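You operate a simulated robot arm through the tools that you are given. There is no shell and no other tool.

Carry out the task below with a simulated two-armed robot. There is one attempt and no reset: what you move stays moved.

## Task
Clean the chest top above the ribbon drawer and lay the green braid card from the braid drawer there.
Fine: Rub the glue smear off with the eraser first; eraser back. One deep drawer opens at a time; leave them shut. What is to be rubbed or washed off counts as gone when no trace of it is left.

It is judged by the outcome, as a careful person would: the job done as asked, and still so three seconds after it is handed in. It fails if anything else is knocked over, pushed out of place, dropped, spilled or broken.

## Robot
Two 7-joint arms with two-finger parallel grippers on one trunk that stands fixed in place. Base frame: the origin is at the foot of the trunk, x ahead of it, y to its left, z up. Lengths are in m, angles in degrees, forces in N, time in s.
The left shoulder is at [0.06, 0.143, 0.991], the right one opposite. With the tool pointing down near the work surface each hand reaches from about 0.28 to 0.72 m from the base axis, measured 20 degrees to its own side. Payload 1.57 kg a hand.
Tool frame (each hand has its own): the origin (TCP) lies between the finger pads and is the grasp point; the fingertips stand 0.03 m ahead of it; z points along the fingers, y is the line along which they close. Largest opening 0.11 m; finger width 0.024, thickness 0.012; the body of the gripper, 0.048 by 0.112 m, starts 0.078 m behind the TCP.
Orientation is that of the tool frame in the base frame, as a unit quaternion [x, y, z, w]. With the fingers straight down and closing along the base's y, the tool's x points along the base's -x, its y along +y and its z along -z.

## Interface
- The arms move only by the tool servo_tool. It takes "left_steps", "right_steps" or both (then of equal length, played together; a hand with none holds still); each is a list of rows, each a list of 6 numbers: the shift along the base's x, y, z in m, then the turn, a rotation vector about the base's x, y, z in degrees. In form: [[x, y, z, rx, ry, rz], ...]. A call has 1 to 20 rows; each row is the pose to reach, as a shift and turn from the pose commanded when the call began. "left_grip" and "right_grip" are, for a hand that has rows, the gripper command, from -1 (fully open) to 1 (shut), values between in proportion, set as the call begins (left out, the last holds). A row lasts 0.2 s, in which the tool goes at most 0.05 m and 8.6 degrees; a call with a longer step from one row to the next is refused whole, and so is a gripper value outside its range. A pose out of reach is approached as far as the arm can. The call stops where the force on the tool passes 40 N (or 10 N more than at its start, if that is more) or the arm is blocked; 0.2 s more then pass. The fingers move at their own pace (about 0.045 m/s each) and stop on an object; they squeeze with about 26 N. The grip force told is the motor's: it shows also when the fingers shut on nothing. Time passes only in rows, and 0.2 s behind the last, so rows that repeat a pose let the fingers close. It gives the time, the measured TCP pose, the force on the tool (base axes), the opening and the grip force at its end, in the units of the frame above (readings bear some noise), with the torque about the TCP (base axes, N m) and any sound that the robot's microphone picked up, and new pictures: "pictures" is both (left out), scene, wrist or none (wrist: the cameras of the hands that moved).
- Cameras (640 x 400 px; columns grow to the right, rows downward): "scene" is now at [0.043, -0.0122, 1.5965]; the picture's right is [-0.16, -0.99, 0.00], its down [-0.78, 0.13, -0.61] and it looks along [0.60, -0.10, -0.79] (base axes); focal length 310 px, centre (320, 200). "left" rides on the left gripper at [0.07, -0.016, -0.141] in its tool frame; the picture's right is [0.23, 0.97, 0.00], its down [-0.85, 0.20, -0.48] and it looks along [-0.47, 0.11, 0.88] (tool axes); focal length 222 px, centre (320, 200). "right" rides on the right gripper at [0.07, 0.016, -0.141] in its tool frame; the picture's right is [-0.23, 0.97, 0.00], its down [-0.85, -0.20, -0.48] and it looks along [-0.47, -0.11, 0.88] (tool axes); focal length 222 px, centre (320, 200). There is no depth. A picture from a camera that has moved, and an enlarged one, comes with that camera's place and axes in the base frame and with its lens.
- move_column(by): slides the trunk up (or, below 0, down) by that many m; the arms and the scene camera ride with it, the base frame stays. It gives what a move gives, with no picture.
- aim_head(pan, tilt): turns the head with the scene camera to pan (to the left, within 86 degrees either way) and tilt (down, from -29 to 69), counted from straight ahead of the robot. It gives what a move gives, and a new picture of the scene camera.
- close_up(camera, box): a new picture of the part [left, top, right, bottom] of that camera's present view, enlarged. The clock stands still meanwhile.
- job_done(): hands the job in; it is judged then, once.

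Places have to be worked out from the pictures, the camera data and where the tool is seen. Open the grippers and draw the arms clear of the work before you hand the job in, unless the task says otherwise.

The tools are called after "Emit:" as a command line: name --argument value ..., lists and objects as JSON in quotes. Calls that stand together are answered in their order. servo_tool: Moves the arms, as the interface text tells. Its arguments: {"type":"object","properties":{"left_steps":{"type":"array"},"left_grip":{"type":"number"},"right_steps":{"type":"array"},"right_grip":{"type":"number"},"pictures":{"type":"string","enum":["both","scene","wrist","none"]}},"required":[]} The other tools are called the same way: move_column (by) slides the trunk up or down; aim_head (pan, tilt) turns the head that bears the scene camera; close_up (camera, box) takes an enlarged picture of a part of a camera's view; job_done () hands the job in.

At the start:

```text
time_s: 0.0
left_eef_pos: [0.5218, 0.102, 1.1528]
left_tcp_rot: [0.0, 1.0, 0.0, 0.0]
left_force: [-0.2, 0.1, 0.7]
left_moment: [0.0, -0.01, 0.0]
left_gripper_width: 0.11
left_gripper_force: 0.1
right_eef_pos: [0.3617, -0.2858, 1.1632]
right_tcp_rot: [0.0, 1.0, 0.0, 0.0]
right_force: [-0.5, 0.6, 0.0]
right_moment: [0.0, -0.04, -0.01]
right_gripper_width: 0.1101
right_gripper_force: 0.1
trunk travel left (down, up): [-0.59, 0.0]
head pan, tilt: [-9.4, 52.2]
```

scene: 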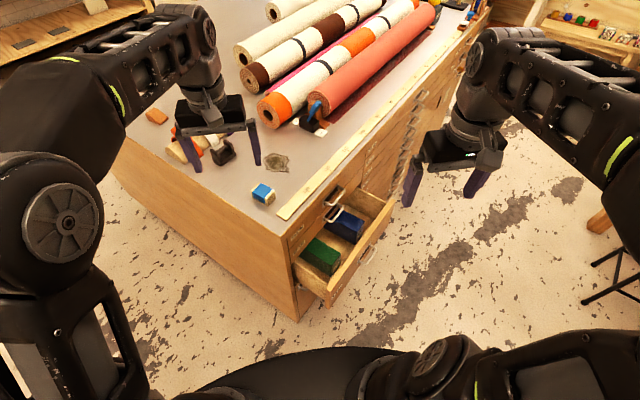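
right: 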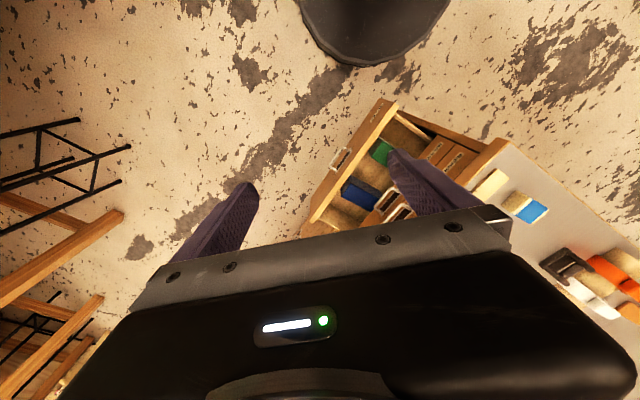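
left: 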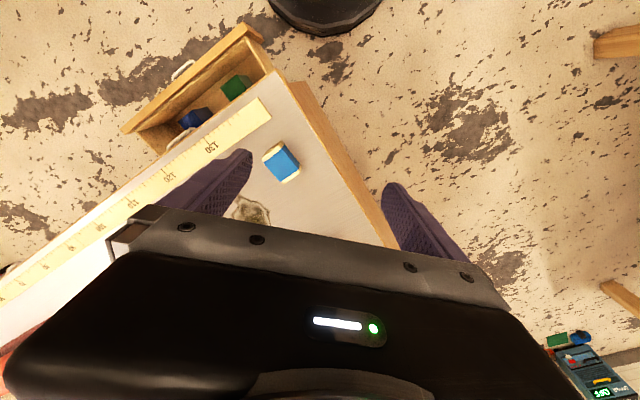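

The scene shows a chest with one drawer open (green and blue items), an eraser (blue-and-white block) and a smear on the top. I'll take enlarged views to identify the labels and items.

Emit:
close_up --camera "scene" --box '[240, 140, 440, 320]'

Emit:
close_up --camera "scene" --box '[130, 90, 330, 220]'

Emit:
close_up --camera "right" --box '[300, 80, 640, 300]'

Emit:
close_up --camera "left" --box '[100, 10, 420, 250]'

```text
2.22 times, centred on (340, 230) of scene
camera zoom: at [0.043, -0.0122, 1.5965], right [-0.16, -0.99, 0.0], down [-0.78, 0.13, -0.61], along [0.6, -0.1, -0.79], focal length 688 px, centre (276, 133)
```

zoom: 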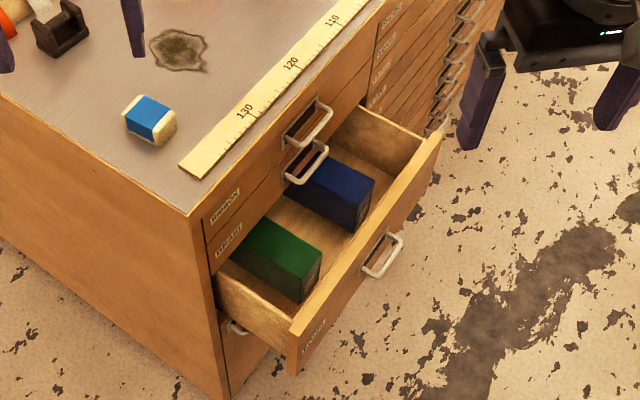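

```text
3.08 times, centred on (230, 155) of scene
camera zoom: at [0.043, -0.0122, 1.5965], right [-0.16, -0.99, 0.0], down [-0.78, 0.13, -0.61], along [0.6, -0.1, -0.79], focal length 953 px, centre (597, 338)
```

zoom: 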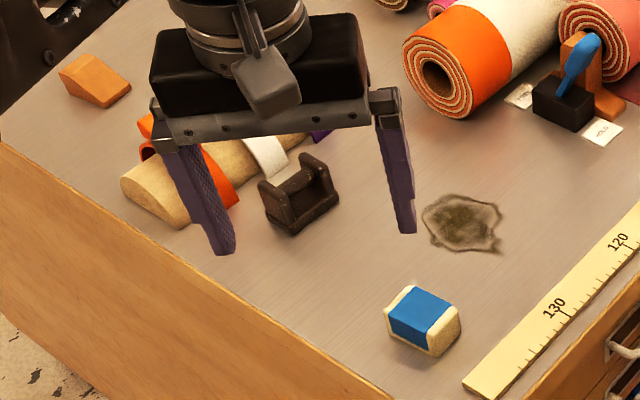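

```text
1.82 times, centred on (470, 190) of right
camera zoom: at [0.2919, -0.2702, 1.3058], right [0.23, 0.97, 0.0], down [0.86, -0.2, 0.48], along [0.47, -0.11, -0.88], focal length 404 px, centre (47, 218)
```

zoom: 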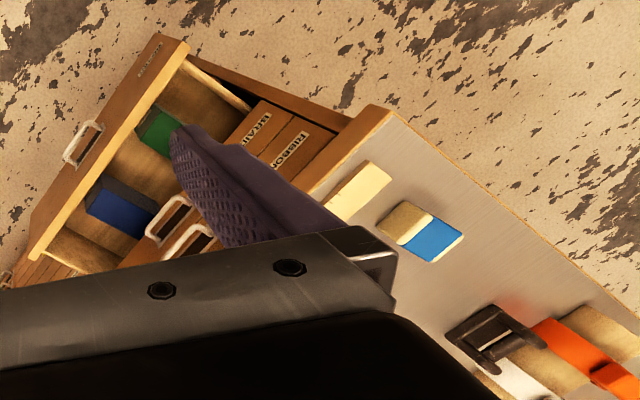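

```text
1.67 times, centred on (260, 130) of left
camera zoom: at [0.4529, 0.085, 1.2946], right [-0.23, 0.97, 0.0], down [0.85, 0.2, 0.48], along [0.47, 0.11, -0.88], focal length 370 px, centre (420, 317)
```

zoom: 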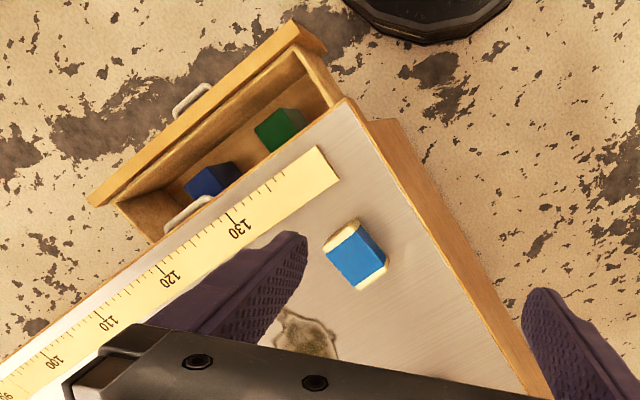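

I need the drawer labels, so I'll zoom in tighter on each.

Emit:
close_up --camera "scene" --box '[290, 210, 360, 260]'

Emit:
close_up --camera "scene" --box '[320, 240, 400, 310]'

Emit:
close_up --camera "right" --box '[410, 110, 510, 180]'

Emit:
close_up --camera "right" --box '[300, 80, 420, 160]'

Emit:
close_up --camera "scene" --box '[340, 100, 440, 180]'

```text
8.00 times, centred on (325, 235) of scene
camera zoom: at [0.043, -0.0122, 1.5965], right [-0.16, -0.99, 0.0], down [-0.78, 0.13, -0.61], along [0.6, -0.1, -0.79], focal length 2479 px, centre (280, -80)
```

zoom: 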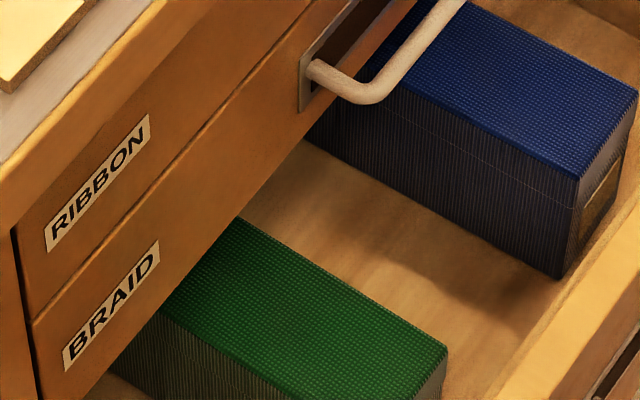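

```text
5.71 times, centred on (360, 275) of scene
camera zoom: at [0.043, -0.0122, 1.5965], right [-0.16, -0.99, 0.0], down [-0.78, 0.13, -0.61], along [0.6, -0.1, -0.79], focal length 1770 px, centre (91, -229)
```

zoom: 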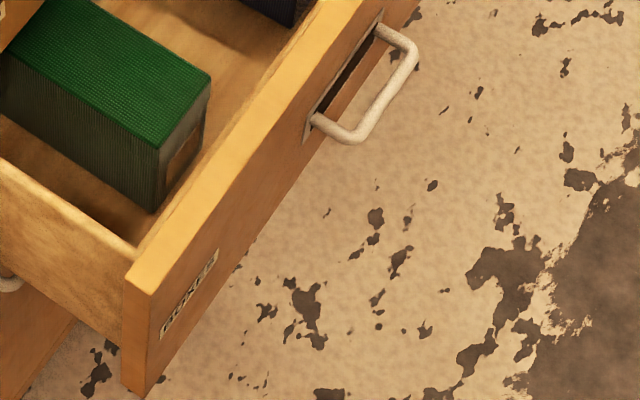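

```text
5.71 times, centred on (460, 145) of right
camera zoom: at [0.2919, -0.2702, 1.3058], right [0.23, 0.97, 0.0], down [0.86, -0.2, 0.48], along [0.47, -0.11, -0.88], focal length 1269 px, centre (-480, 514)
```

zoom: 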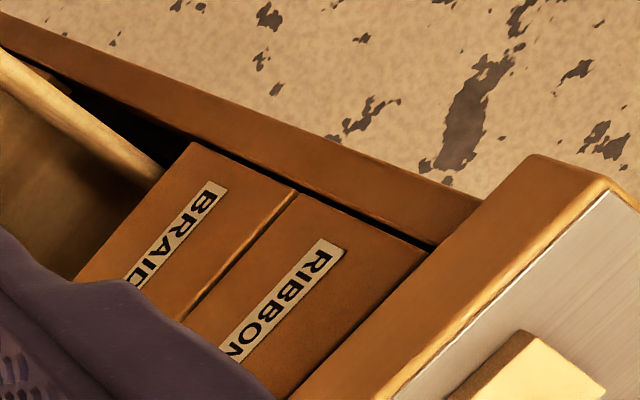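

```text
5.00 times, centred on (360, 120) of right
camera zoom: at [0.2919, -0.2702, 1.3058], right [0.23, 0.97, 0.0], down [0.86, -0.2, 0.48], along [0.47, -0.11, -0.88], focal length 1111 px, centre (120, 600)
```

zoom: 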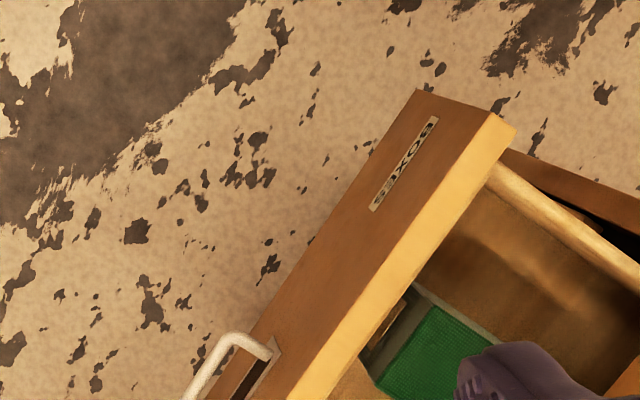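

```text
5.00 times, centred on (390, 140) of scene
camera zoom: at [0.043, -0.0122, 1.5965], right [-0.16, -0.99, 0.0], down [-0.78, 0.13, -0.61], along [0.6, -0.1, -0.79], focal length 1549 px, centre (-30, 500)
```

zoom: 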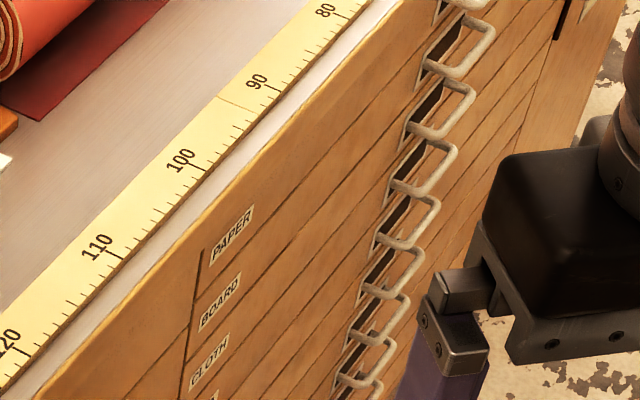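

The open third drawer reads BOXES, above it RIBBON (top) and BRAID (second); the chest is yawed about 45° with its top at z≈0.935. Now I'll zoom on the eraser, smear and handles.

Emit:
close_up --camera "scene" --box '[240, 140, 310, 210]'

Emit:
close_up --camera "left" --box '[220, 100, 340, 240]'

Emit:
close_up --camera "right" --box '[460, 160, 640, 280]'

Emit:
close_up --camera "scene" --box '[310, 170, 400, 230]'

```text
5.71 times, centred on (275, 175) of scene
camera zoom: at [0.043, -0.0122, 1.5965], right [-0.16, -0.99, 0.0], down [-0.78, 0.13, -0.61], along [0.6, -0.1, -0.79], focal length 1770 px, centre (577, 343)
```

zoom: 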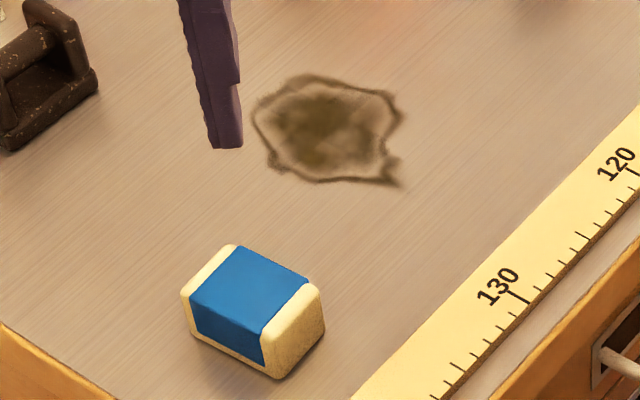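

```text
2.86 times, centred on (280, 170) of left
camera zoom: at [0.4529, 0.085, 1.2946], right [-0.23, 0.97, 0.0], down [0.85, 0.2, 0.48], along [0.47, 0.11, -0.88], focal length 635 px, centre (434, 286)
```

zoom: 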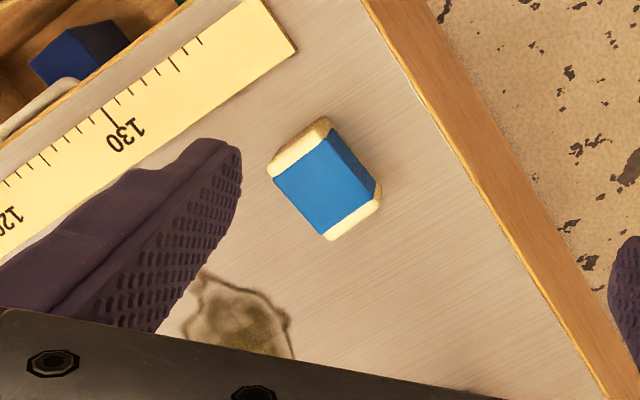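

```text
3.33 times, centred on (550, 220) of right
camera zoom: at [0.2919, -0.2702, 1.3058], right [0.23, 0.97, 0.0], down [0.86, -0.2, 0.48], along [0.47, -0.11, -0.88], focal length 740 px, centre (-447, 133)
```

zoom: 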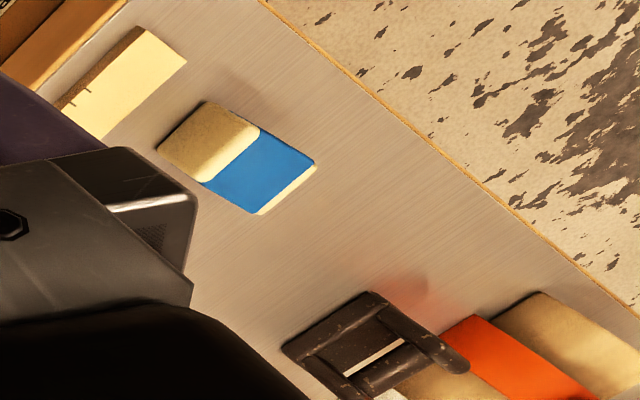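

```text
6.67 times, centred on (355, 200) of scene
camera zoom: at [0.043, -0.0122, 1.5965], right [-0.16, -0.99, 0.0], down [-0.78, 0.13, -0.61], along [0.6, -0.1, -0.79], focal length 2066 px, centre (87, 200)
```

zoom: 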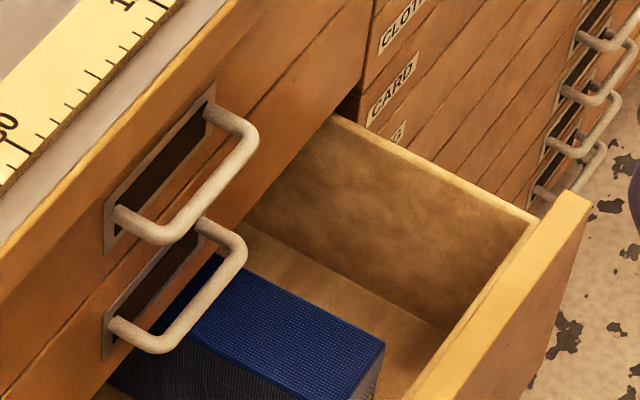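

The eraser sits at about (0.577, 0.052) with its long axis at ~48°, and the smear spans roughly x 0.66–0.75, y −0.03–0.05. Before gripping, I'll test whether the left hand, turned +48°, can reach over the far part of the smear, well above the top.

Emit:
servo_tool --left_steps '[[0.027, -0.011, -0.016, 0, 0, 6], [0.053, -0.023, -0.033, 0, 0, 12], [0.08, -0.034, -0.05, 0, 0, 18], [0.107, -0.046, -0.066, 0, 0, 24], [0.133, -0.057, -0.083, 0, 0, 30], [0.16, -0.069, -0.1, 0, 0, 36], [0.186, -0.08, -0.116, 0, 0, 42], [0.213, -0.092, -0.125, 0, 0, 48], [0.213, -0.092, -0.125, 0, 0, 48]]' --left_grip -1

```text
time_s: 2.0
left_eef_pos: [0.6379, 0.0173, 1.0188]
left_tcp_rot: [-0.372, 0.928, 0.0, 0.001]
left_force: [0.4, 0.2, 0.0]
left_moment: [0.04, -0.02, 0.01]
left_gripper_width: 0.1099
left_gripper_force: 0.1
left hand out of reach, approached as far as the arm can: row 3, 4, 5, 6, 7, 8, 9
right_eef_pos: [0.3595, -0.2885, 1.1638]
right_tcp_rot: [0.0, 1.0, 0.0, 0.0]
right_force: [-0.1, 0.0, -0.5]
right_moment: [0.01, -0.01, 0.02]
right_gripper_width: 0.1102
right_gripper_force: 0.1
trunk travel left (down, up): [-0.59, 0.0]
head pan, tilt: [-9.4, 52.2]
camera scene: at [0.042, -0.0138, 1.5965], right [-0.16, -0.99, 0.0], down [-0.78, 0.13, -0.61], along [0.6, -0.1, -0.79], focal length 310 px, centre (320, 200)
camera left: at [0.5997, -0.043, 1.1603], right [-0.84, 0.55, 0.0], down [0.48, 0.73, 0.48], along [0.26, 0.4, -0.88], focal length 222 px, centre (320, 200)
```

scene: 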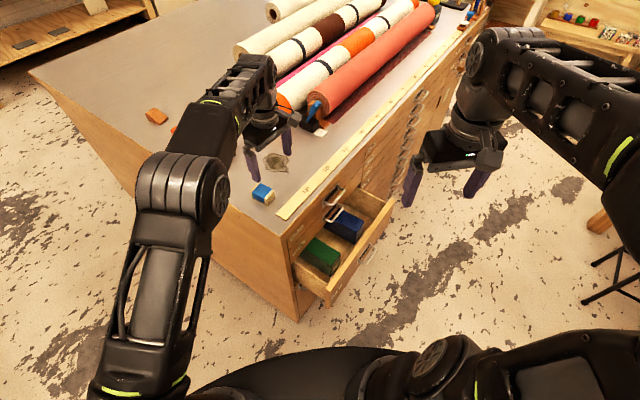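
left: 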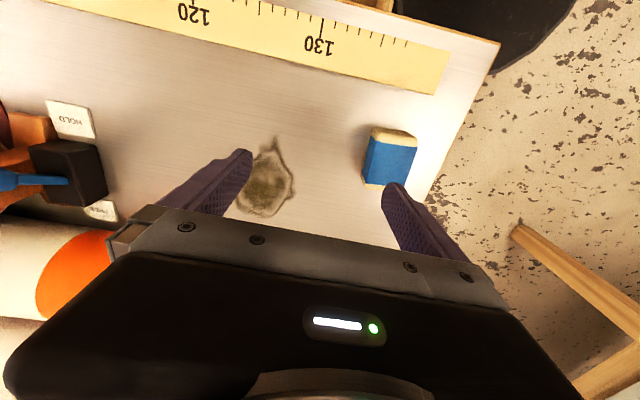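

With the tool straight down the hand only gets to x≈0.638, so the smear needs a hand leaning forward. I'll first use this near-overhead view to measure the eraser and smear precisely.

Emit:
close_up --camera "left" --box '[340, 100, 440, 200]'

Emit:
close_up --camera "left" --box '[220, 120, 320, 220]'

Emit:
close_up --camera "left" --box '[300, 0, 520, 140]'

```text
4.00 times, centred on (390, 150) of left
camera zoom: at [0.5997, -0.043, 1.1603], right [-0.84, 0.55, 0.0], down [0.48, 0.73, 0.48], along [0.26, 0.4, -0.88], focal length 888 px, centre (40, 400)
```

zoom: 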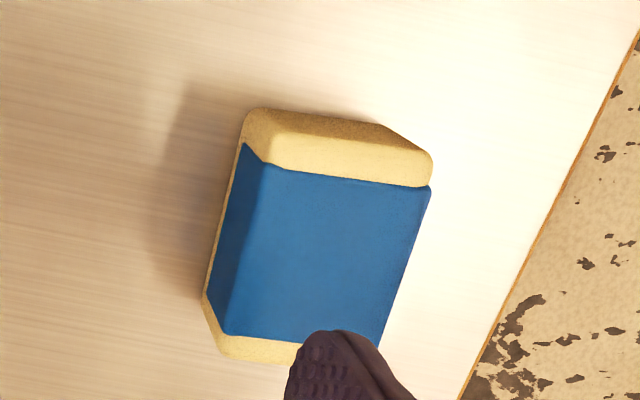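

```text
4.00 times, centred on (270, 170) of left
camera zoom: at [0.5997, -0.043, 1.1603], right [-0.84, 0.55, 0.0], down [0.48, 0.73, 0.48], along [0.26, 0.4, -0.88], focal length 888 px, centre (520, 320)
```

zoom: 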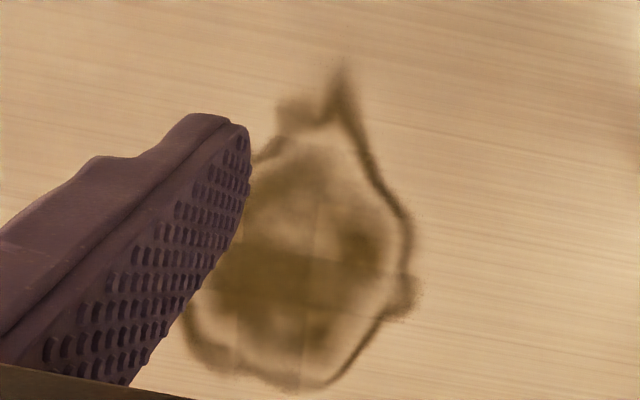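

```text
2.86 times, centred on (410, 70) of left
camera zoom: at [0.5997, -0.043, 1.1603], right [-0.84, 0.55, 0.0], down [0.48, 0.73, 0.48], along [0.26, 0.4, -0.88], focal length 635 px, centre (63, 571)
```

zoom: 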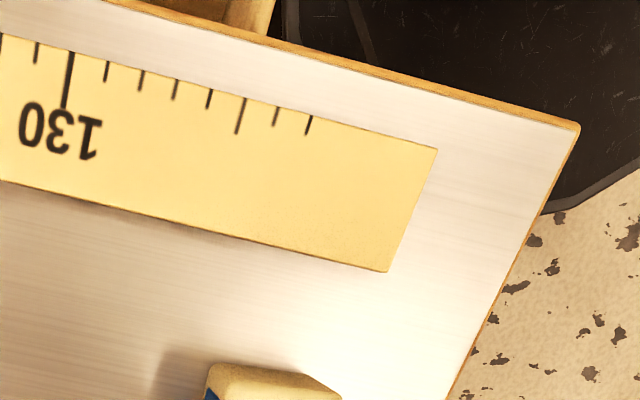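

The eraser centre is about (0.581, 0.051), top z≈0.969, long axis ≈49°; smear outline x 0.662–0.755, y −0.03–0.048. I'll bring the left hand back to start, then yaw/lean it for a tilted grasp.

Emit:
servo_tool --left_steps '[[-0.027, 0.011, 0.016, 0, 0, -6], [-0.053, 0.023, 0.033, 0, 0, -12], [-0.08, 0.034, 0.05, 0, 0, -18], [-0.107, 0.046, 0.066, 0, 0, -24], [-0.133, 0.057, 0.083, 0, 0, -30], [-0.16, 0.069, 0.1, 0, 0, -36], [-0.186, 0.08, 0.116, 0, 0, -42], [-0.213, 0.092, 0.125, 0, 0, -48], [-0.213, 0.092, 0.125, 0, 0, -48]]' --pictures "none"

```text
time_s: 4.0
left_eef_pos: [0.4254, 0.1102, 1.1425]
left_tcp_rot: [0.039, 0.999, 0.0, 0.001]
left_force: [-0.3, -1.1, 0.2]
left_moment: [0.02, 0.01, 0.01]
left_gripper_width: 0.1099
left_gripper_force: 0.1
right_eef_pos: [0.3618, -0.2864, 1.1633]
right_tcp_rot: [0.001, 1.0, 0.001, -0.001]
right_force: [0.3, -0.2, 0.7]
right_moment: [0.0, -0.02, -0.02]
right_gripper_width: 0.1098
right_gripper_force: 0.1
trunk travel left (down, up): [-0.59, 0.0]
head pan, tilt: [-9.4, 52.2]
```

The pose is clipped to what was reached, so the current yaw is about −4.4°. I'll yaw a further −36.6° to line the closing direction with the eraser's long axis (49°).

Emit:
servo_tool --left_steps '[[0.01, 0.005, 0, 0, 0, -7.3], [0.02, 0.01, 0, 0, 0, -14.6], [0.03, 0.015, 0, 0, 0, -21.9], [0.04, 0.02, 0, 0, 0, -29.3], [0.05, 0.025, 0, 0, 0, -36.6], [0.05, 0.025, 0, 0, 0, -36.6]]' --pictures "none"

Emit:
servo_tool --left_steps '[[0, 0, 0, -5.25, -6.04, 0], [0, 0, 0, -10.5, -12.1, 0], [0, 0, 0, -15.75, -18.1, 0], [0, 0, 0, -21, -24.2, 0], [0, 0, 0, -26.24, -30.2, 0], [0, 0, 0, -26.24, -30.2, 0]]' --pictures "both"

```text
time_s: 5.4
left_eef_pos: [0.4752, 0.1349, 1.1433]
left_tcp_rot: [0.35, 0.937, 0.0, 0.001]
left_force: [-0.4, 0.1, -0.1]
left_moment: [0.01, 0.02, -0.01]
left_gripper_width: 0.1097
left_gripper_force: 0.0
right_eef_pos: [0.3607, -0.2863, 1.1636]
right_tcp_rot: [0.0, 1.0, 0.0, -0.001]
right_force: [0.2, 0.4, -0.6]
right_moment: [-0.03, -0.02, -0.02]
right_gripper_width: 0.1098
right_gripper_force: 0.1
trunk travel left (down, up): [-0.59, 0.0]
head pan, tilt: [-9.4, 52.2]
```

```text
time_s: 6.8
left_eef_pos: [0.4748, 0.1345, 1.1428]
left_tcp_rot: [0.329, 0.88, -0.121, 0.321]
left_force: [-0.5, 0.8, 0.4]
left_moment: [-0.01, 0.01, 0.0]
left_gripper_width: 0.11
left_gripper_force: 0.0
right_eef_pos: [0.3618, -0.2885, 1.1643]
right_tcp_rot: [0.0, 1.0, 0.0, -0.001]
right_force: [0.2, -0.4, -0.1]
right_moment: [0.01, 0.02, -0.01]
right_gripper_width: 0.1102
right_gripper_force: 0.1
trunk travel left (down, up): [-0.59, 0.0]
head pan, tilt: [-9.4, 52.2]
camera scene: at [0.0433, -0.0125, 1.5964], right [-0.16, -0.99, 0.0], down [-0.78, 0.13, -0.61], along [0.6, -0.1, -0.79], focal length 310 px, centre (320, 200)
camera left: at [0.3553, 0.2171, 1.2064], right [0.51, 0.85, -0.15], down [0.39, -0.08, 0.92], along [0.77, -0.52, -0.37], focal length 222 px, centre (320, 200)
```

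scene: 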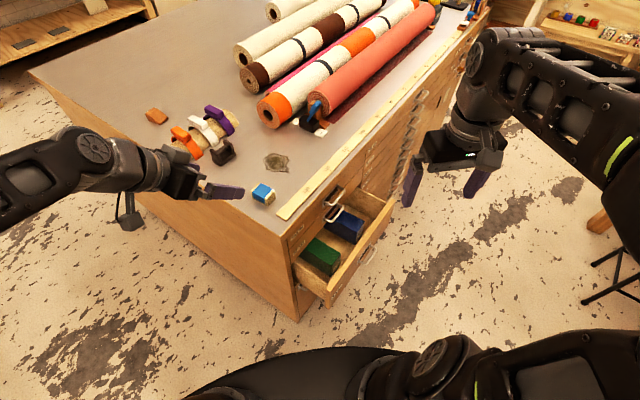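
left: 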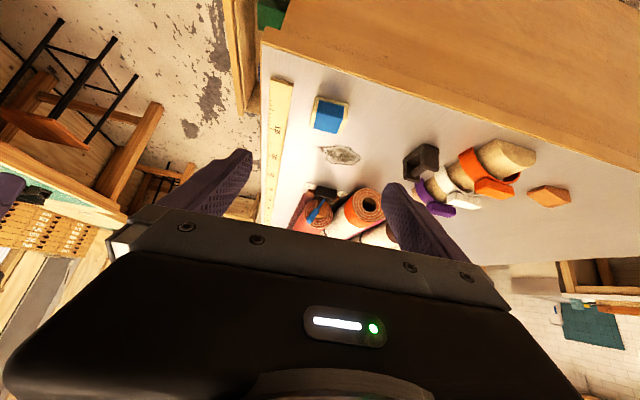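

The hand now leans 40° toward the eraser's width direction. I'll bring it over the eraser at a safe height (TCP ~(0.570, 0.060, 1.05)) and look.

Emit:
servo_tool --left_steps '[[0.024, -0.0186, -0.02, 0, 0, 0], [0.048, -0.037, -0.04, 0, 0, 0], [0.072, -0.056, -0.06, 0, 0, 0], [0.0956, -0.0743, -0.083, 0, 0, 0], [0.0956, -0.0743, -0.093, 0, 0, 0]]' --pictures "both"

Emit:
close_up --camera "scene" --box '[180, 130, 330, 230]'

Emit:
close_up --camera "left" --box '[160, 60, 480, 260]'

```text
time_s: 8.0
left_eef_pos: [0.5701, 0.06, 1.0501]
left_tcp_rot: [0.329, 0.88, -0.12, 0.321]
left_force: [-0.2, 0.3, -0.5]
left_moment: [0.0, -0.01, 0.02]
left_gripper_width: 0.11
left_gripper_force: 0.1
right_eef_pos: [0.3603, -0.2864, 1.1636]
right_tcp_rot: [0.0, 1.0, 0.0, 0.0]
right_force: [-0.7, -0.2, 0.1]
right_moment: [0.02, 0.0, 0.0]
right_gripper_width: 0.1103
right_gripper_force: 0.0
trunk travel left (down, up): [-0.59, 0.0]
head pan, tilt: [-9.4, 52.2]
camera scene: at [0.0425, -0.0119, 1.5965], right [-0.16, -0.99, 0.0], down [-0.78, 0.13, -0.61], along [0.6, -0.1, -0.79], focal length 310 px, centre (320, 200)
camera left: at [0.4504, 0.1435, 1.1132], right [0.51, 0.85, -0.15], down [0.39, -0.08, 0.92], along [0.77, -0.52, -0.37], focal length 222 px, centre (320, 200)
```

scene: 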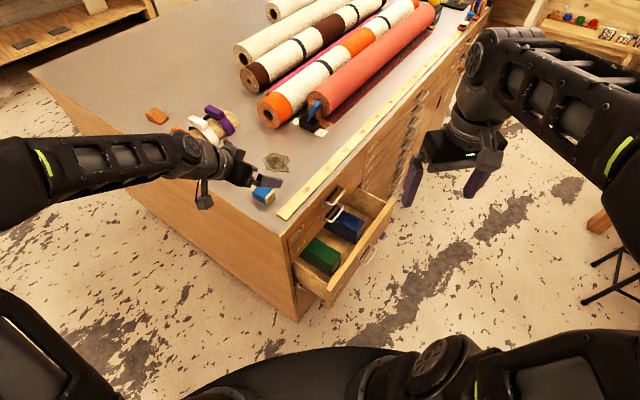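
left: 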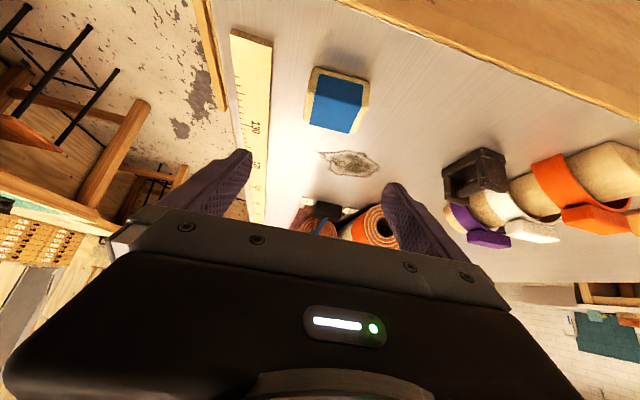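

```text
4.00 times, centred on (255, 180) of scene
camera zoom: at [0.0425, -0.0119, 1.5965], right [-0.16, -0.99, 0.0], down [-0.78, 0.13, -0.61], along [0.6, -0.1, -0.79], focal length 1239 px, centre (580, 280)
```

zoom: 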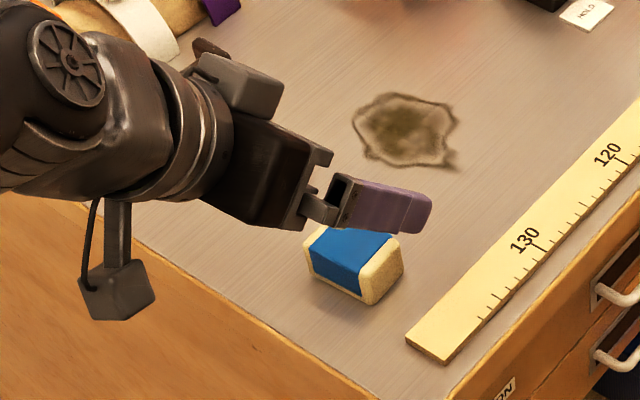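

```text
2.00 times, centred on (320, 160) of left
camera zoom: at [0.4504, 0.1435, 1.1132], right [0.51, 0.85, -0.15], down [0.39, -0.08, 0.92], along [0.77, -0.52, -0.37], focal length 444 px, centre (320, 280)
```

zoom: 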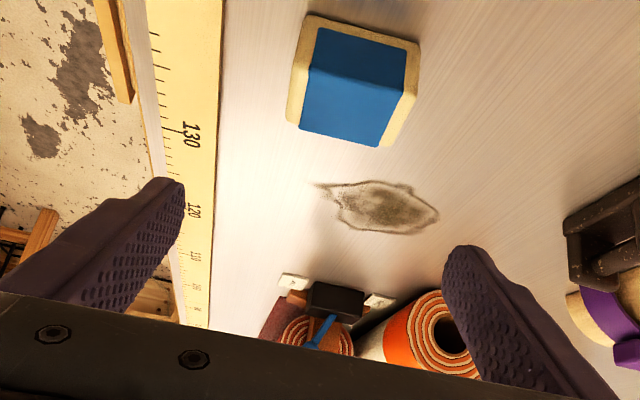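

Pose looks aligned with the eraser and the wrist camera stalk will still clear the top by ~0.08 m. I'll descend to TCP z≈0.972 with the fingers open and check.

Emit:
servo_tool --left_steps '[[0, 0, -0.025, 0, 0, 0], [0, 0, -0.05, 0, 0, 0], [0, 0, -0.065, 0, 0, 0], [0, 0, -0.078, 0, 0, 0], [0, 0, -0.078, 0, 0, 0]]' --pictures "both"

Emit:
close_up --camera "scene" --box '[210, 150, 310, 220]'

Emit:
close_up --camera "left" --box '[160, 60, 480, 260]'

```text
time_s: 9.2
left_eef_pos: [0.5698, 0.0604, 0.972]
left_tcp_rot: [0.328, 0.88, -0.12, 0.32]
left_force: [-0.7, 0.9, 0.0]
left_moment: [-0.02, 0.03, 0.01]
left_gripper_width: 0.11
left_gripper_force: 0.0
right_eef_pos: [0.3613, -0.2876, 1.1635]
right_tcp_rot: [0.0, 1.0, 0.0, 0.001]
right_force: [0.4, 1.0, 0.2]
right_moment: [0.01, 0.01, 0.0]
right_gripper_width: 0.1103
right_gripper_force: 0.1
trunk travel left (down, up): [-0.59, 0.0]
head pan, tilt: [-9.4, 52.2]
camera scene: at [0.0428, -0.0122, 1.5965], right [-0.16, -0.99, 0.0], down [-0.78, 0.13, -0.61], along [0.6, -0.1, -0.79], focal length 310 px, centre (320, 200)
camera left: at [0.4505, 0.1432, 1.0354], right [0.51, 0.85, -0.15], down [0.39, -0.08, 0.92], along [0.77, -0.52, -0.37], focal length 222 px, centre (320, 200)
```

scene: 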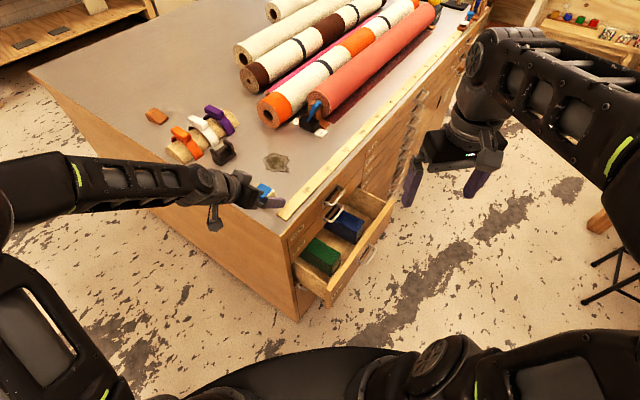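
left: 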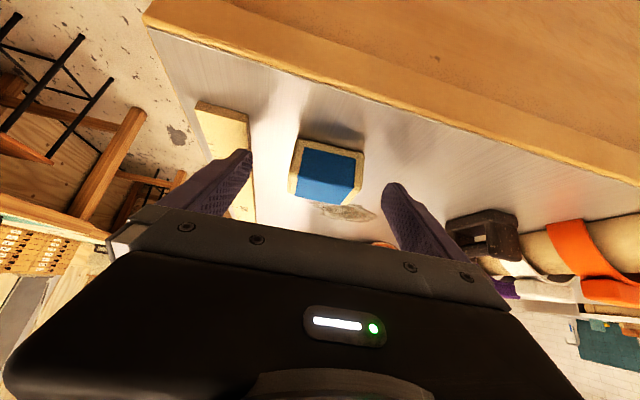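

```text
5.71 times, centred on (260, 185) of scene
camera zoom: at [0.0428, -0.0122, 1.5965], right [-0.16, -0.99, 0.0], down [-0.78, 0.13, -0.61], along [0.6, -0.1, -0.79], focal length 1770 px, centre (663, 286)
```

zoom: 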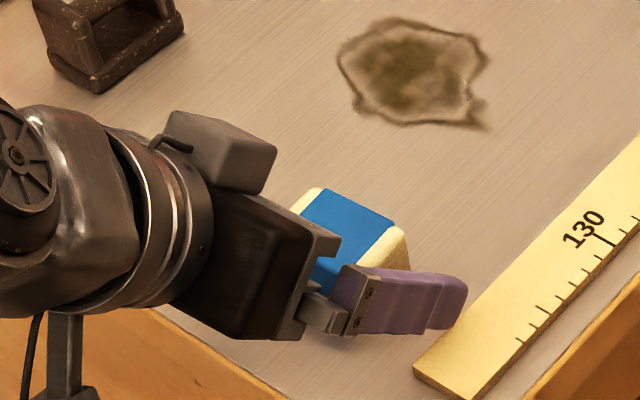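

```text
2.00 times, centred on (320, 160) of left
camera zoom: at [0.4505, 0.1432, 1.0354], right [0.51, 0.85, -0.15], down [0.39, -0.08, 0.92], along [0.77, -0.52, -0.37], focal length 444 px, centre (320, 280)
```

zoom: 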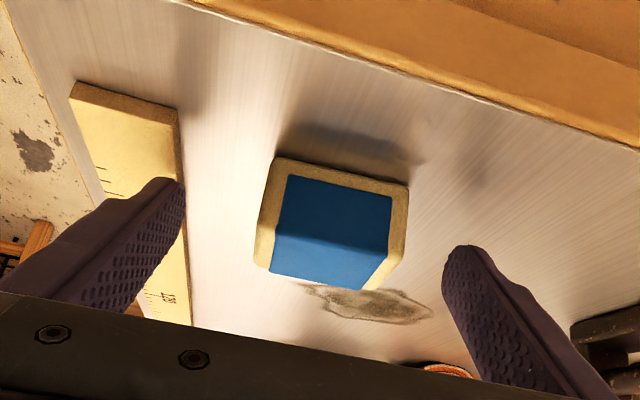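

The eraser sits nicely between the fingers, about 2 mm toward the rear finger. I'll nudge 2 mm and close on it.

Emit:
servo_tool --left_steps '[[0.0013, 0.0015, 0, 0, 0, 0], [0.0013, 0.0015, 0, 0, 0, 0]]' --pictures "none"

Emit:
servo_tool --left_steps '[[0, 0, 0, 0, 0, 0], [0, 0, 0, 0, 0, 0], [0, 0, 0, 0, 0, 0], [0, 0, 0, 0, 0, 0], [0, 0, 0, 0, 0, 0], [0, 0, 0, 0, 0, 0]]' --left_grip 1 --pictures "both"

Emit:
close_up --camera "left" --box '[160, 60, 480, 260]'

Emit:
close_up --camera "scene" --box '[210, 150, 310, 220]'

```text
time_s: 9.8
left_eef_pos: [0.5719, 0.0627, 0.9714]
left_tcp_rot: [0.328, 0.881, -0.119, 0.32]
left_force: [0.3, -0.3, 0.1]
left_moment: [0.02, -0.01, 0.01]
left_gripper_width: 0.11
left_gripper_force: 0.1
right_eef_pos: [0.3616, -0.2858, 1.1636]
right_tcp_rot: [-0.001, 1.0, 0.0, 0.0]
right_force: [-0.4, 0.6, -0.1]
right_moment: [0.01, 0.0, -0.01]
right_gripper_width: 0.11
right_gripper_force: 0.1
trunk travel left (down, up): [-0.59, 0.0]
head pan, tilt: [-9.4, 52.2]
```

```text
time_s: 11.2
left_eef_pos: [0.5717, 0.0624, 0.9714]
left_tcp_rot: [0.329, 0.88, -0.12, 0.321]
left_force: [0.1, -1.4, 0.6]
left_moment: [0.02, 0.0, -0.04]
left_gripper_width: 0.0553
left_gripper_force: 26.3
right_eef_pos: [0.3629, -0.287, 1.1631]
right_tcp_rot: [0.001, 1.0, 0.0, -0.001]
right_force: [0.2, 0.3, -0.1]
right_moment: [0.02, -0.01, 0.02]
right_gripper_width: 0.1105
right_gripper_force: 0.1
trunk travel left (down, up): [-0.59, 0.0]
head pan, tilt: [-9.4, 52.2]
camera scene: at [0.043, -0.0122, 1.5965], right [-0.16, -0.99, 0.0], down [-0.78, 0.13, -0.61], along [0.6, -0.1, -0.79], focal length 310 px, centre (320, 200)
camera left: at [0.452, 0.1447, 1.0356], right [0.51, 0.85, -0.15], down [0.39, -0.08, 0.92], along [0.77, -0.52, -0.37], focal length 222 px, centre (320, 200)
```

scene: 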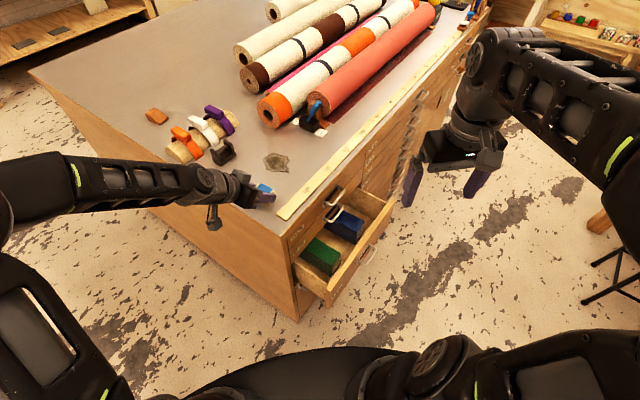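
left: 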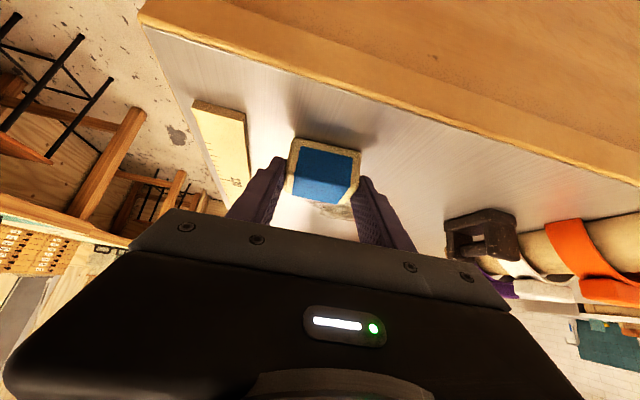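

```text
2.00 times, centred on (320, 160) of left
camera zoom: at [0.452, 0.1447, 1.0356], right [0.51, 0.85, -0.15], down [0.39, -0.08, 0.92], along [0.77, -0.52, -0.37], focal length 444 px, centre (320, 280)
```

zoom: 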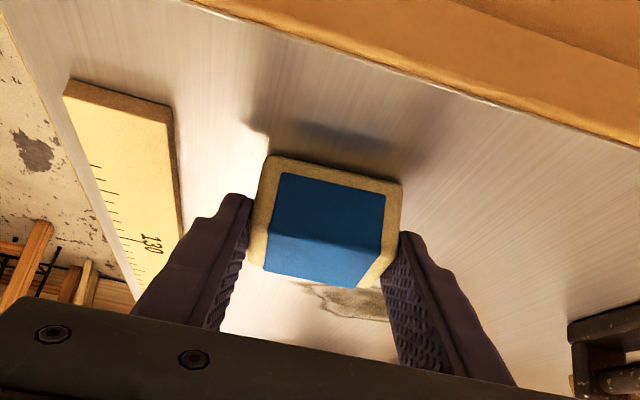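

```text
5.71 times, centred on (260, 185) of scene
camera zoom: at [0.043, -0.0122, 1.5965], right [-0.16, -0.99, 0.0], down [-0.78, 0.13, -0.61], along [0.6, -0.1, -0.79], focal length 1770 px, centre (663, 286)
```

zoom: 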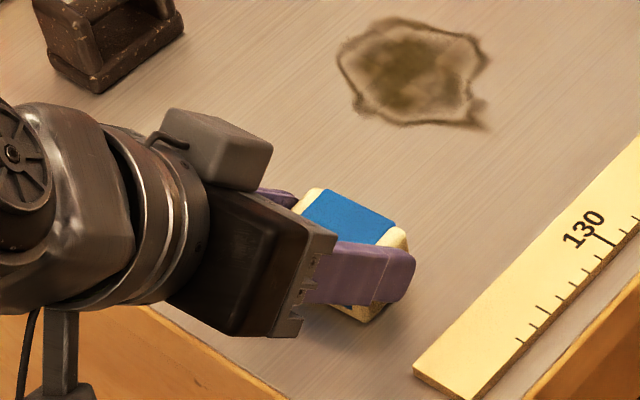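

The eraser is held (opening 0.0553 m) and hasn't shifted. I'll lift 3 cm, yaw +31° so the lean points radially, and test whether the far end of the smear is reachable.

Emit:
servo_tool --left_steps '[[0, 0, 0.015, 0, 0, 0], [0, 0, 0.03, 0, 0, 0], [0.02, -0.006, 0.03, 0, 0, 5.2], [0.05, -0.015, 0.03, 0, 0, 10.4], [0.08, -0.024, 0.03, 0, 0, 15.5], [0.11, -0.033, 0.03, 0, 0, 20.7], [0.14, -0.042, 0.03, 0, 0, 25.9], [0.169, -0.051, 0.03, 0, 0, 31], [0.169, -0.051, 0.03, 0, 0, 31]]' --pictures "both"

Emit:
close_up --camera "scene" --box '[180, 110, 330, 220]'

```text
time_s: 13.2
left_eef_pos: [0.7401, 0.0121, 1.003]
left_tcp_rot: [0.082, 0.936, -0.03, 0.34]
left_force: [-0.6, 0.7, 0.3]
left_moment: [0.03, 0.0, 0.04]
left_gripper_width: 0.0001
left_gripper_force: 21.7
right_eef_pos: [0.3606, -0.2862, 1.1636]
right_tcp_rot: [0.0, 1.0, 0.001, 0.0]
right_force: [0.0, 0.3, -0.7]
right_moment: [-0.02, -0.02, 0.02]
right_gripper_width: 0.1101
right_gripper_force: 0.1
trunk travel left (down, up): [-0.59, 0.0]
head pan, tilt: [-9.4, 52.2]
camera scene: at [0.0425, -0.0118, 1.5965], right [-0.16, -0.99, 0.0], down [-0.78, 0.13, -0.61], along [0.6, -0.1, -0.79], focal length 310 px, centre (320, 200)
camera left: at [0.5957, 0.0196, 1.0656], right [0.0, 0.99, -0.15], down [0.38, 0.14, 0.92], along [0.93, -0.05, -0.37], focal length 222 px, centre (320, 200)
```

scene: 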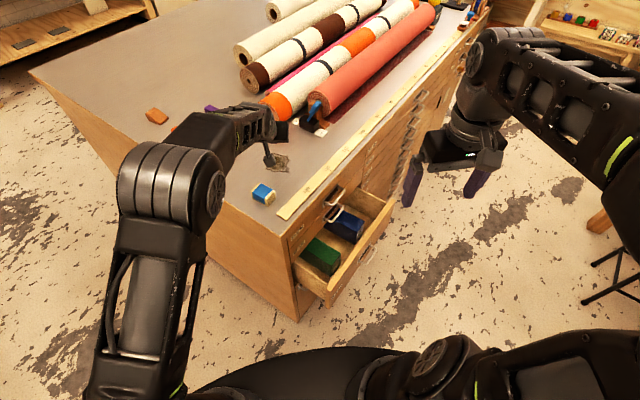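
left: 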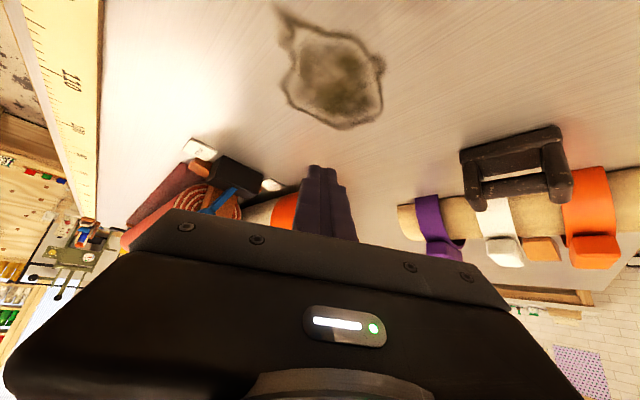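

```text
3.64 times, centred on (255, 165) of scene
camera zoom: at [0.0425, -0.0118, 1.5965], right [-0.16, -0.99, 0.0], down [-0.78, 0.13, -0.61], along [0.6, -0.1, -0.79], focal length 1127 px, centre (556, 327)
```

zoom: 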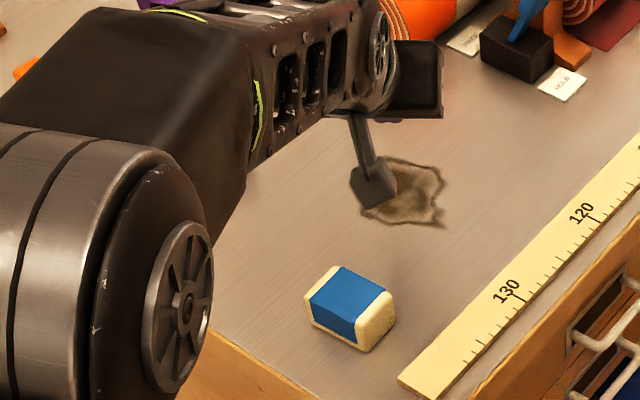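

The eraser slipped out as I lifted — it stayed exactly where it was and the fingers shut on nothing; but the reach to (0.740, 0.012) is good. I'll look at the finger shape to understand why it slipped.

Emit:
close_up --camera "left" --box '[260, 140, 400, 260]'

Emit:
close_up --camera "scene" --box '[240, 170, 290, 215]'

Emit:
close_up --camera "scene" --box '[390, 130, 520, 220]'

```text
3.33 times, centred on (330, 200) of left
camera zoom: at [0.5957, 0.0196, 1.0656], right [0.0, 0.99, -0.15], down [0.38, 0.14, 0.92], along [0.93, -0.05, -0.37], focal length 740 px, centre (287, 200)
```

zoom: 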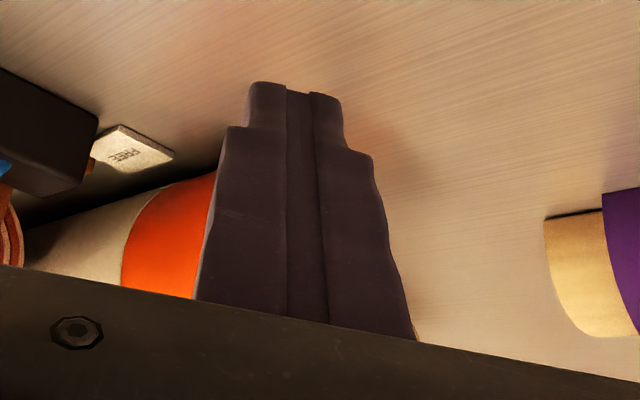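

```text
8.89 times, centred on (265, 192) of scene
camera zoom: at [0.0425, -0.0118, 1.5965], right [-0.16, -0.99, 0.0], down [-0.78, 0.13, -0.61], along [0.6, -0.1, -0.79], focal length 2754 px, centre (809, 267)
```

zoom: 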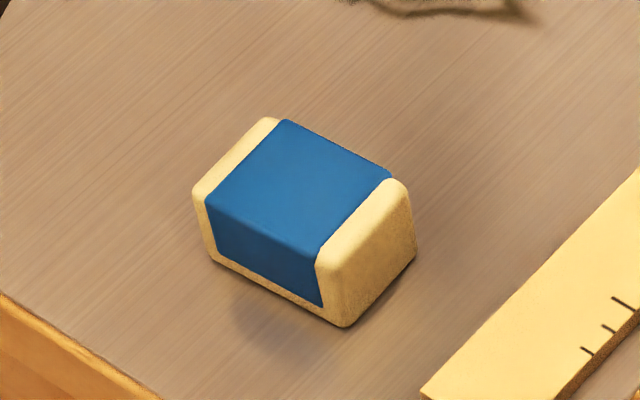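

```text
4.44 times, centred on (455, 175) of scene
camera zoom: at [0.0425, -0.0118, 1.5965], right [-0.16, -0.99, 0.0], down [-0.78, 0.13, -0.61], along [0.6, -0.1, -0.79], focal length 1377 px, centre (-280, 311)
```

zoom: 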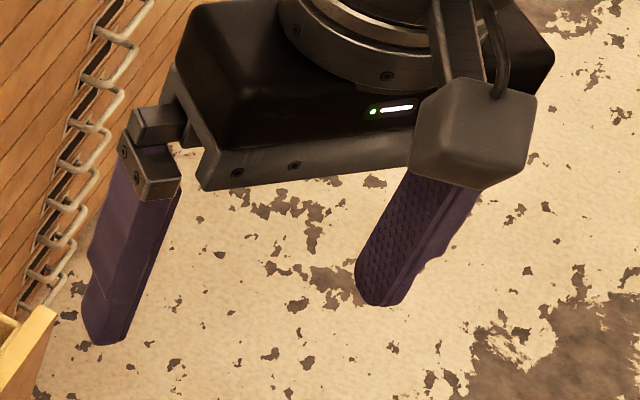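

Pads are flat, so the tilted grip on the short end face was simply too small a contact. I'll instead use the right arm, gripping across the eraser's narrow width on its long sides with a lean along its long axis; first I withdraw the left arm up and to the left.

Emit:
servo_tool --left_steps '[[0, 0, 0.045, 0, 0, 0], [0, 0, 0.09, 0, 0, 0], [-0.02, 0.005, 0.12, 0, 0, -4], [-0.055, 0.03, 0.13, 0, 0, -8], [-0.09, 0.06, 0.14, 0, 0, -12], [-0.125, 0.09, 0.15, 0, 0, -16], [-0.16, 0.12, 0.15, 0, 0, -20], [-0.195, 0.15, 0.15, 0, 0, -24], [-0.23, 0.18, 0.15, 0, 0, -28], [-0.265, 0.21, 0.15, 0, 0, -31], [-0.29, 0.24, 0.15, 0, 0, -31]]' --left_grip -1 --pictures "none"

Emit:
servo_tool --right_steps '[[0, 0, 0, 0, 0, 8.2], [0, 0, 0, 0, 0, 16.4], [0.01, 0.01, 0, 0, 0, 24.6], [0.02, 0.03, 0, 0, 0, 32.8], [0.03, 0.05, 0, 0, 0, 41], [0.04, 0.07, 0, 0, 0, 49], [0.04, 0.07, 0, 0, 0, 49]]' --pictures "none"

Emit:
servo_tool --right_steps '[[0, 0, 0, 5.44, -4.72, 0], [0, 0, 0, 10.9, -9.44, 0], [0, 0, 0, 16.3, -14.2, 0], [0, 0, 0, 21.8, -18.9, 0], [0, 0, 0, 27.2, -23.6, 0], [0, 0, 0, 27.2, -23.6, 0]]' --pictures "both"

```text
time_s: 15.6
left_eef_pos: [0.4491, 0.2516, 1.154]
left_tcp_rot: [0.329, 0.88, -0.121, 0.32]
left_force: [0.9, -0.3, 0.6]
left_moment: [0.0, 0.01, -0.02]
left_gripper_width: 0.1102
left_gripper_force: 0.1
right_eef_pos: [0.3605, -0.2868, 1.1644]
right_tcp_rot: [0.0, 1.0, -0.001, -0.001]
right_force: [0.3, 0.1, 0.4]
right_moment: [-0.01, 0.01, 0.0]
right_gripper_width: 0.1101
right_gripper_force: 0.1
trunk travel left (down, up): [-0.59, 0.0]
head pan, tilt: [-9.4, 52.2]
```

```text
time_s: 17.2
left_eef_pos: [0.4501, 0.2512, 1.1525]
left_tcp_rot: [0.328, 0.88, -0.12, 0.321]
left_force: [0.3, 0.4, 0.0]
left_moment: [-0.02, 0.01, -0.02]
left_gripper_width: 0.1099
left_gripper_force: 0.1
right_eef_pos: [0.4014, -0.2168, 1.1638]
right_tcp_rot: [-0.416, 0.909, 0.0, -0.001]
right_force: [-0.7, -0.5, 0.8]
right_moment: [-0.01, -0.01, 0.01]
right_gripper_width: 0.1102
right_gripper_force: 0.2
trunk travel left (down, up): [-0.59, 0.0]
head pan, tilt: [-9.4, 52.2]
```

```text
time_s: 18.6
left_eef_pos: [0.449, 0.2522, 1.1536]
left_tcp_rot: [0.33, 0.88, -0.121, 0.32]
left_force: [0.2, -0.3, 0.7]
left_moment: [-0.01, -0.04, 0.01]
left_gripper_width: 0.11
left_gripper_force: 0.0
right_eef_pos: [0.4028, -0.2169, 1.1644]
right_tcp_rot: [-0.394, 0.865, 0.128, 0.281]
right_force: [-0.6, 0.0, 0.9]
right_moment: [-0.05, -0.01, -0.01]
right_gripper_width: 0.1098
right_gripper_force: 0.1
trunk travel left (down, up): [-0.59, 0.0]
head pan, tilt: [-9.4, 52.2]
camera scene: at [0.0433, -0.0118, 1.5964], right [-0.16, -0.99, 0.0], down [-0.78, 0.13, -0.61], along [0.6, -0.1, -0.79], focal length 310 px, centre (320, 200)
camera right: at [0.2979, -0.3107, 1.2379], right [-0.61, 0.78, 0.13], down [0.42, 0.18, 0.89], along [0.67, 0.6, -0.44], focal length 222 px, centre (320, 200)
```

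scene: 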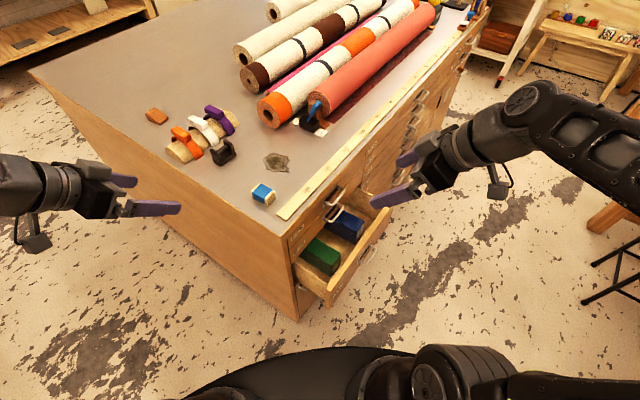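
right: 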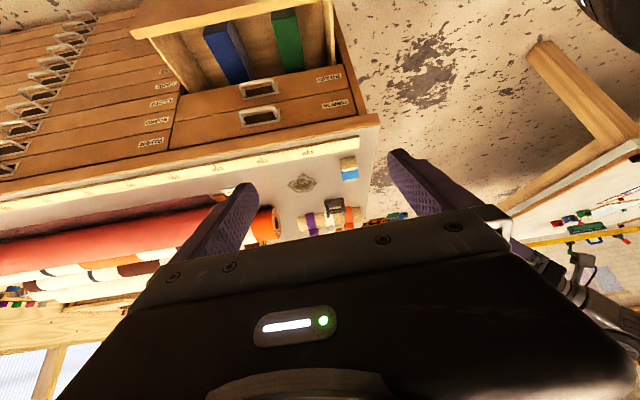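

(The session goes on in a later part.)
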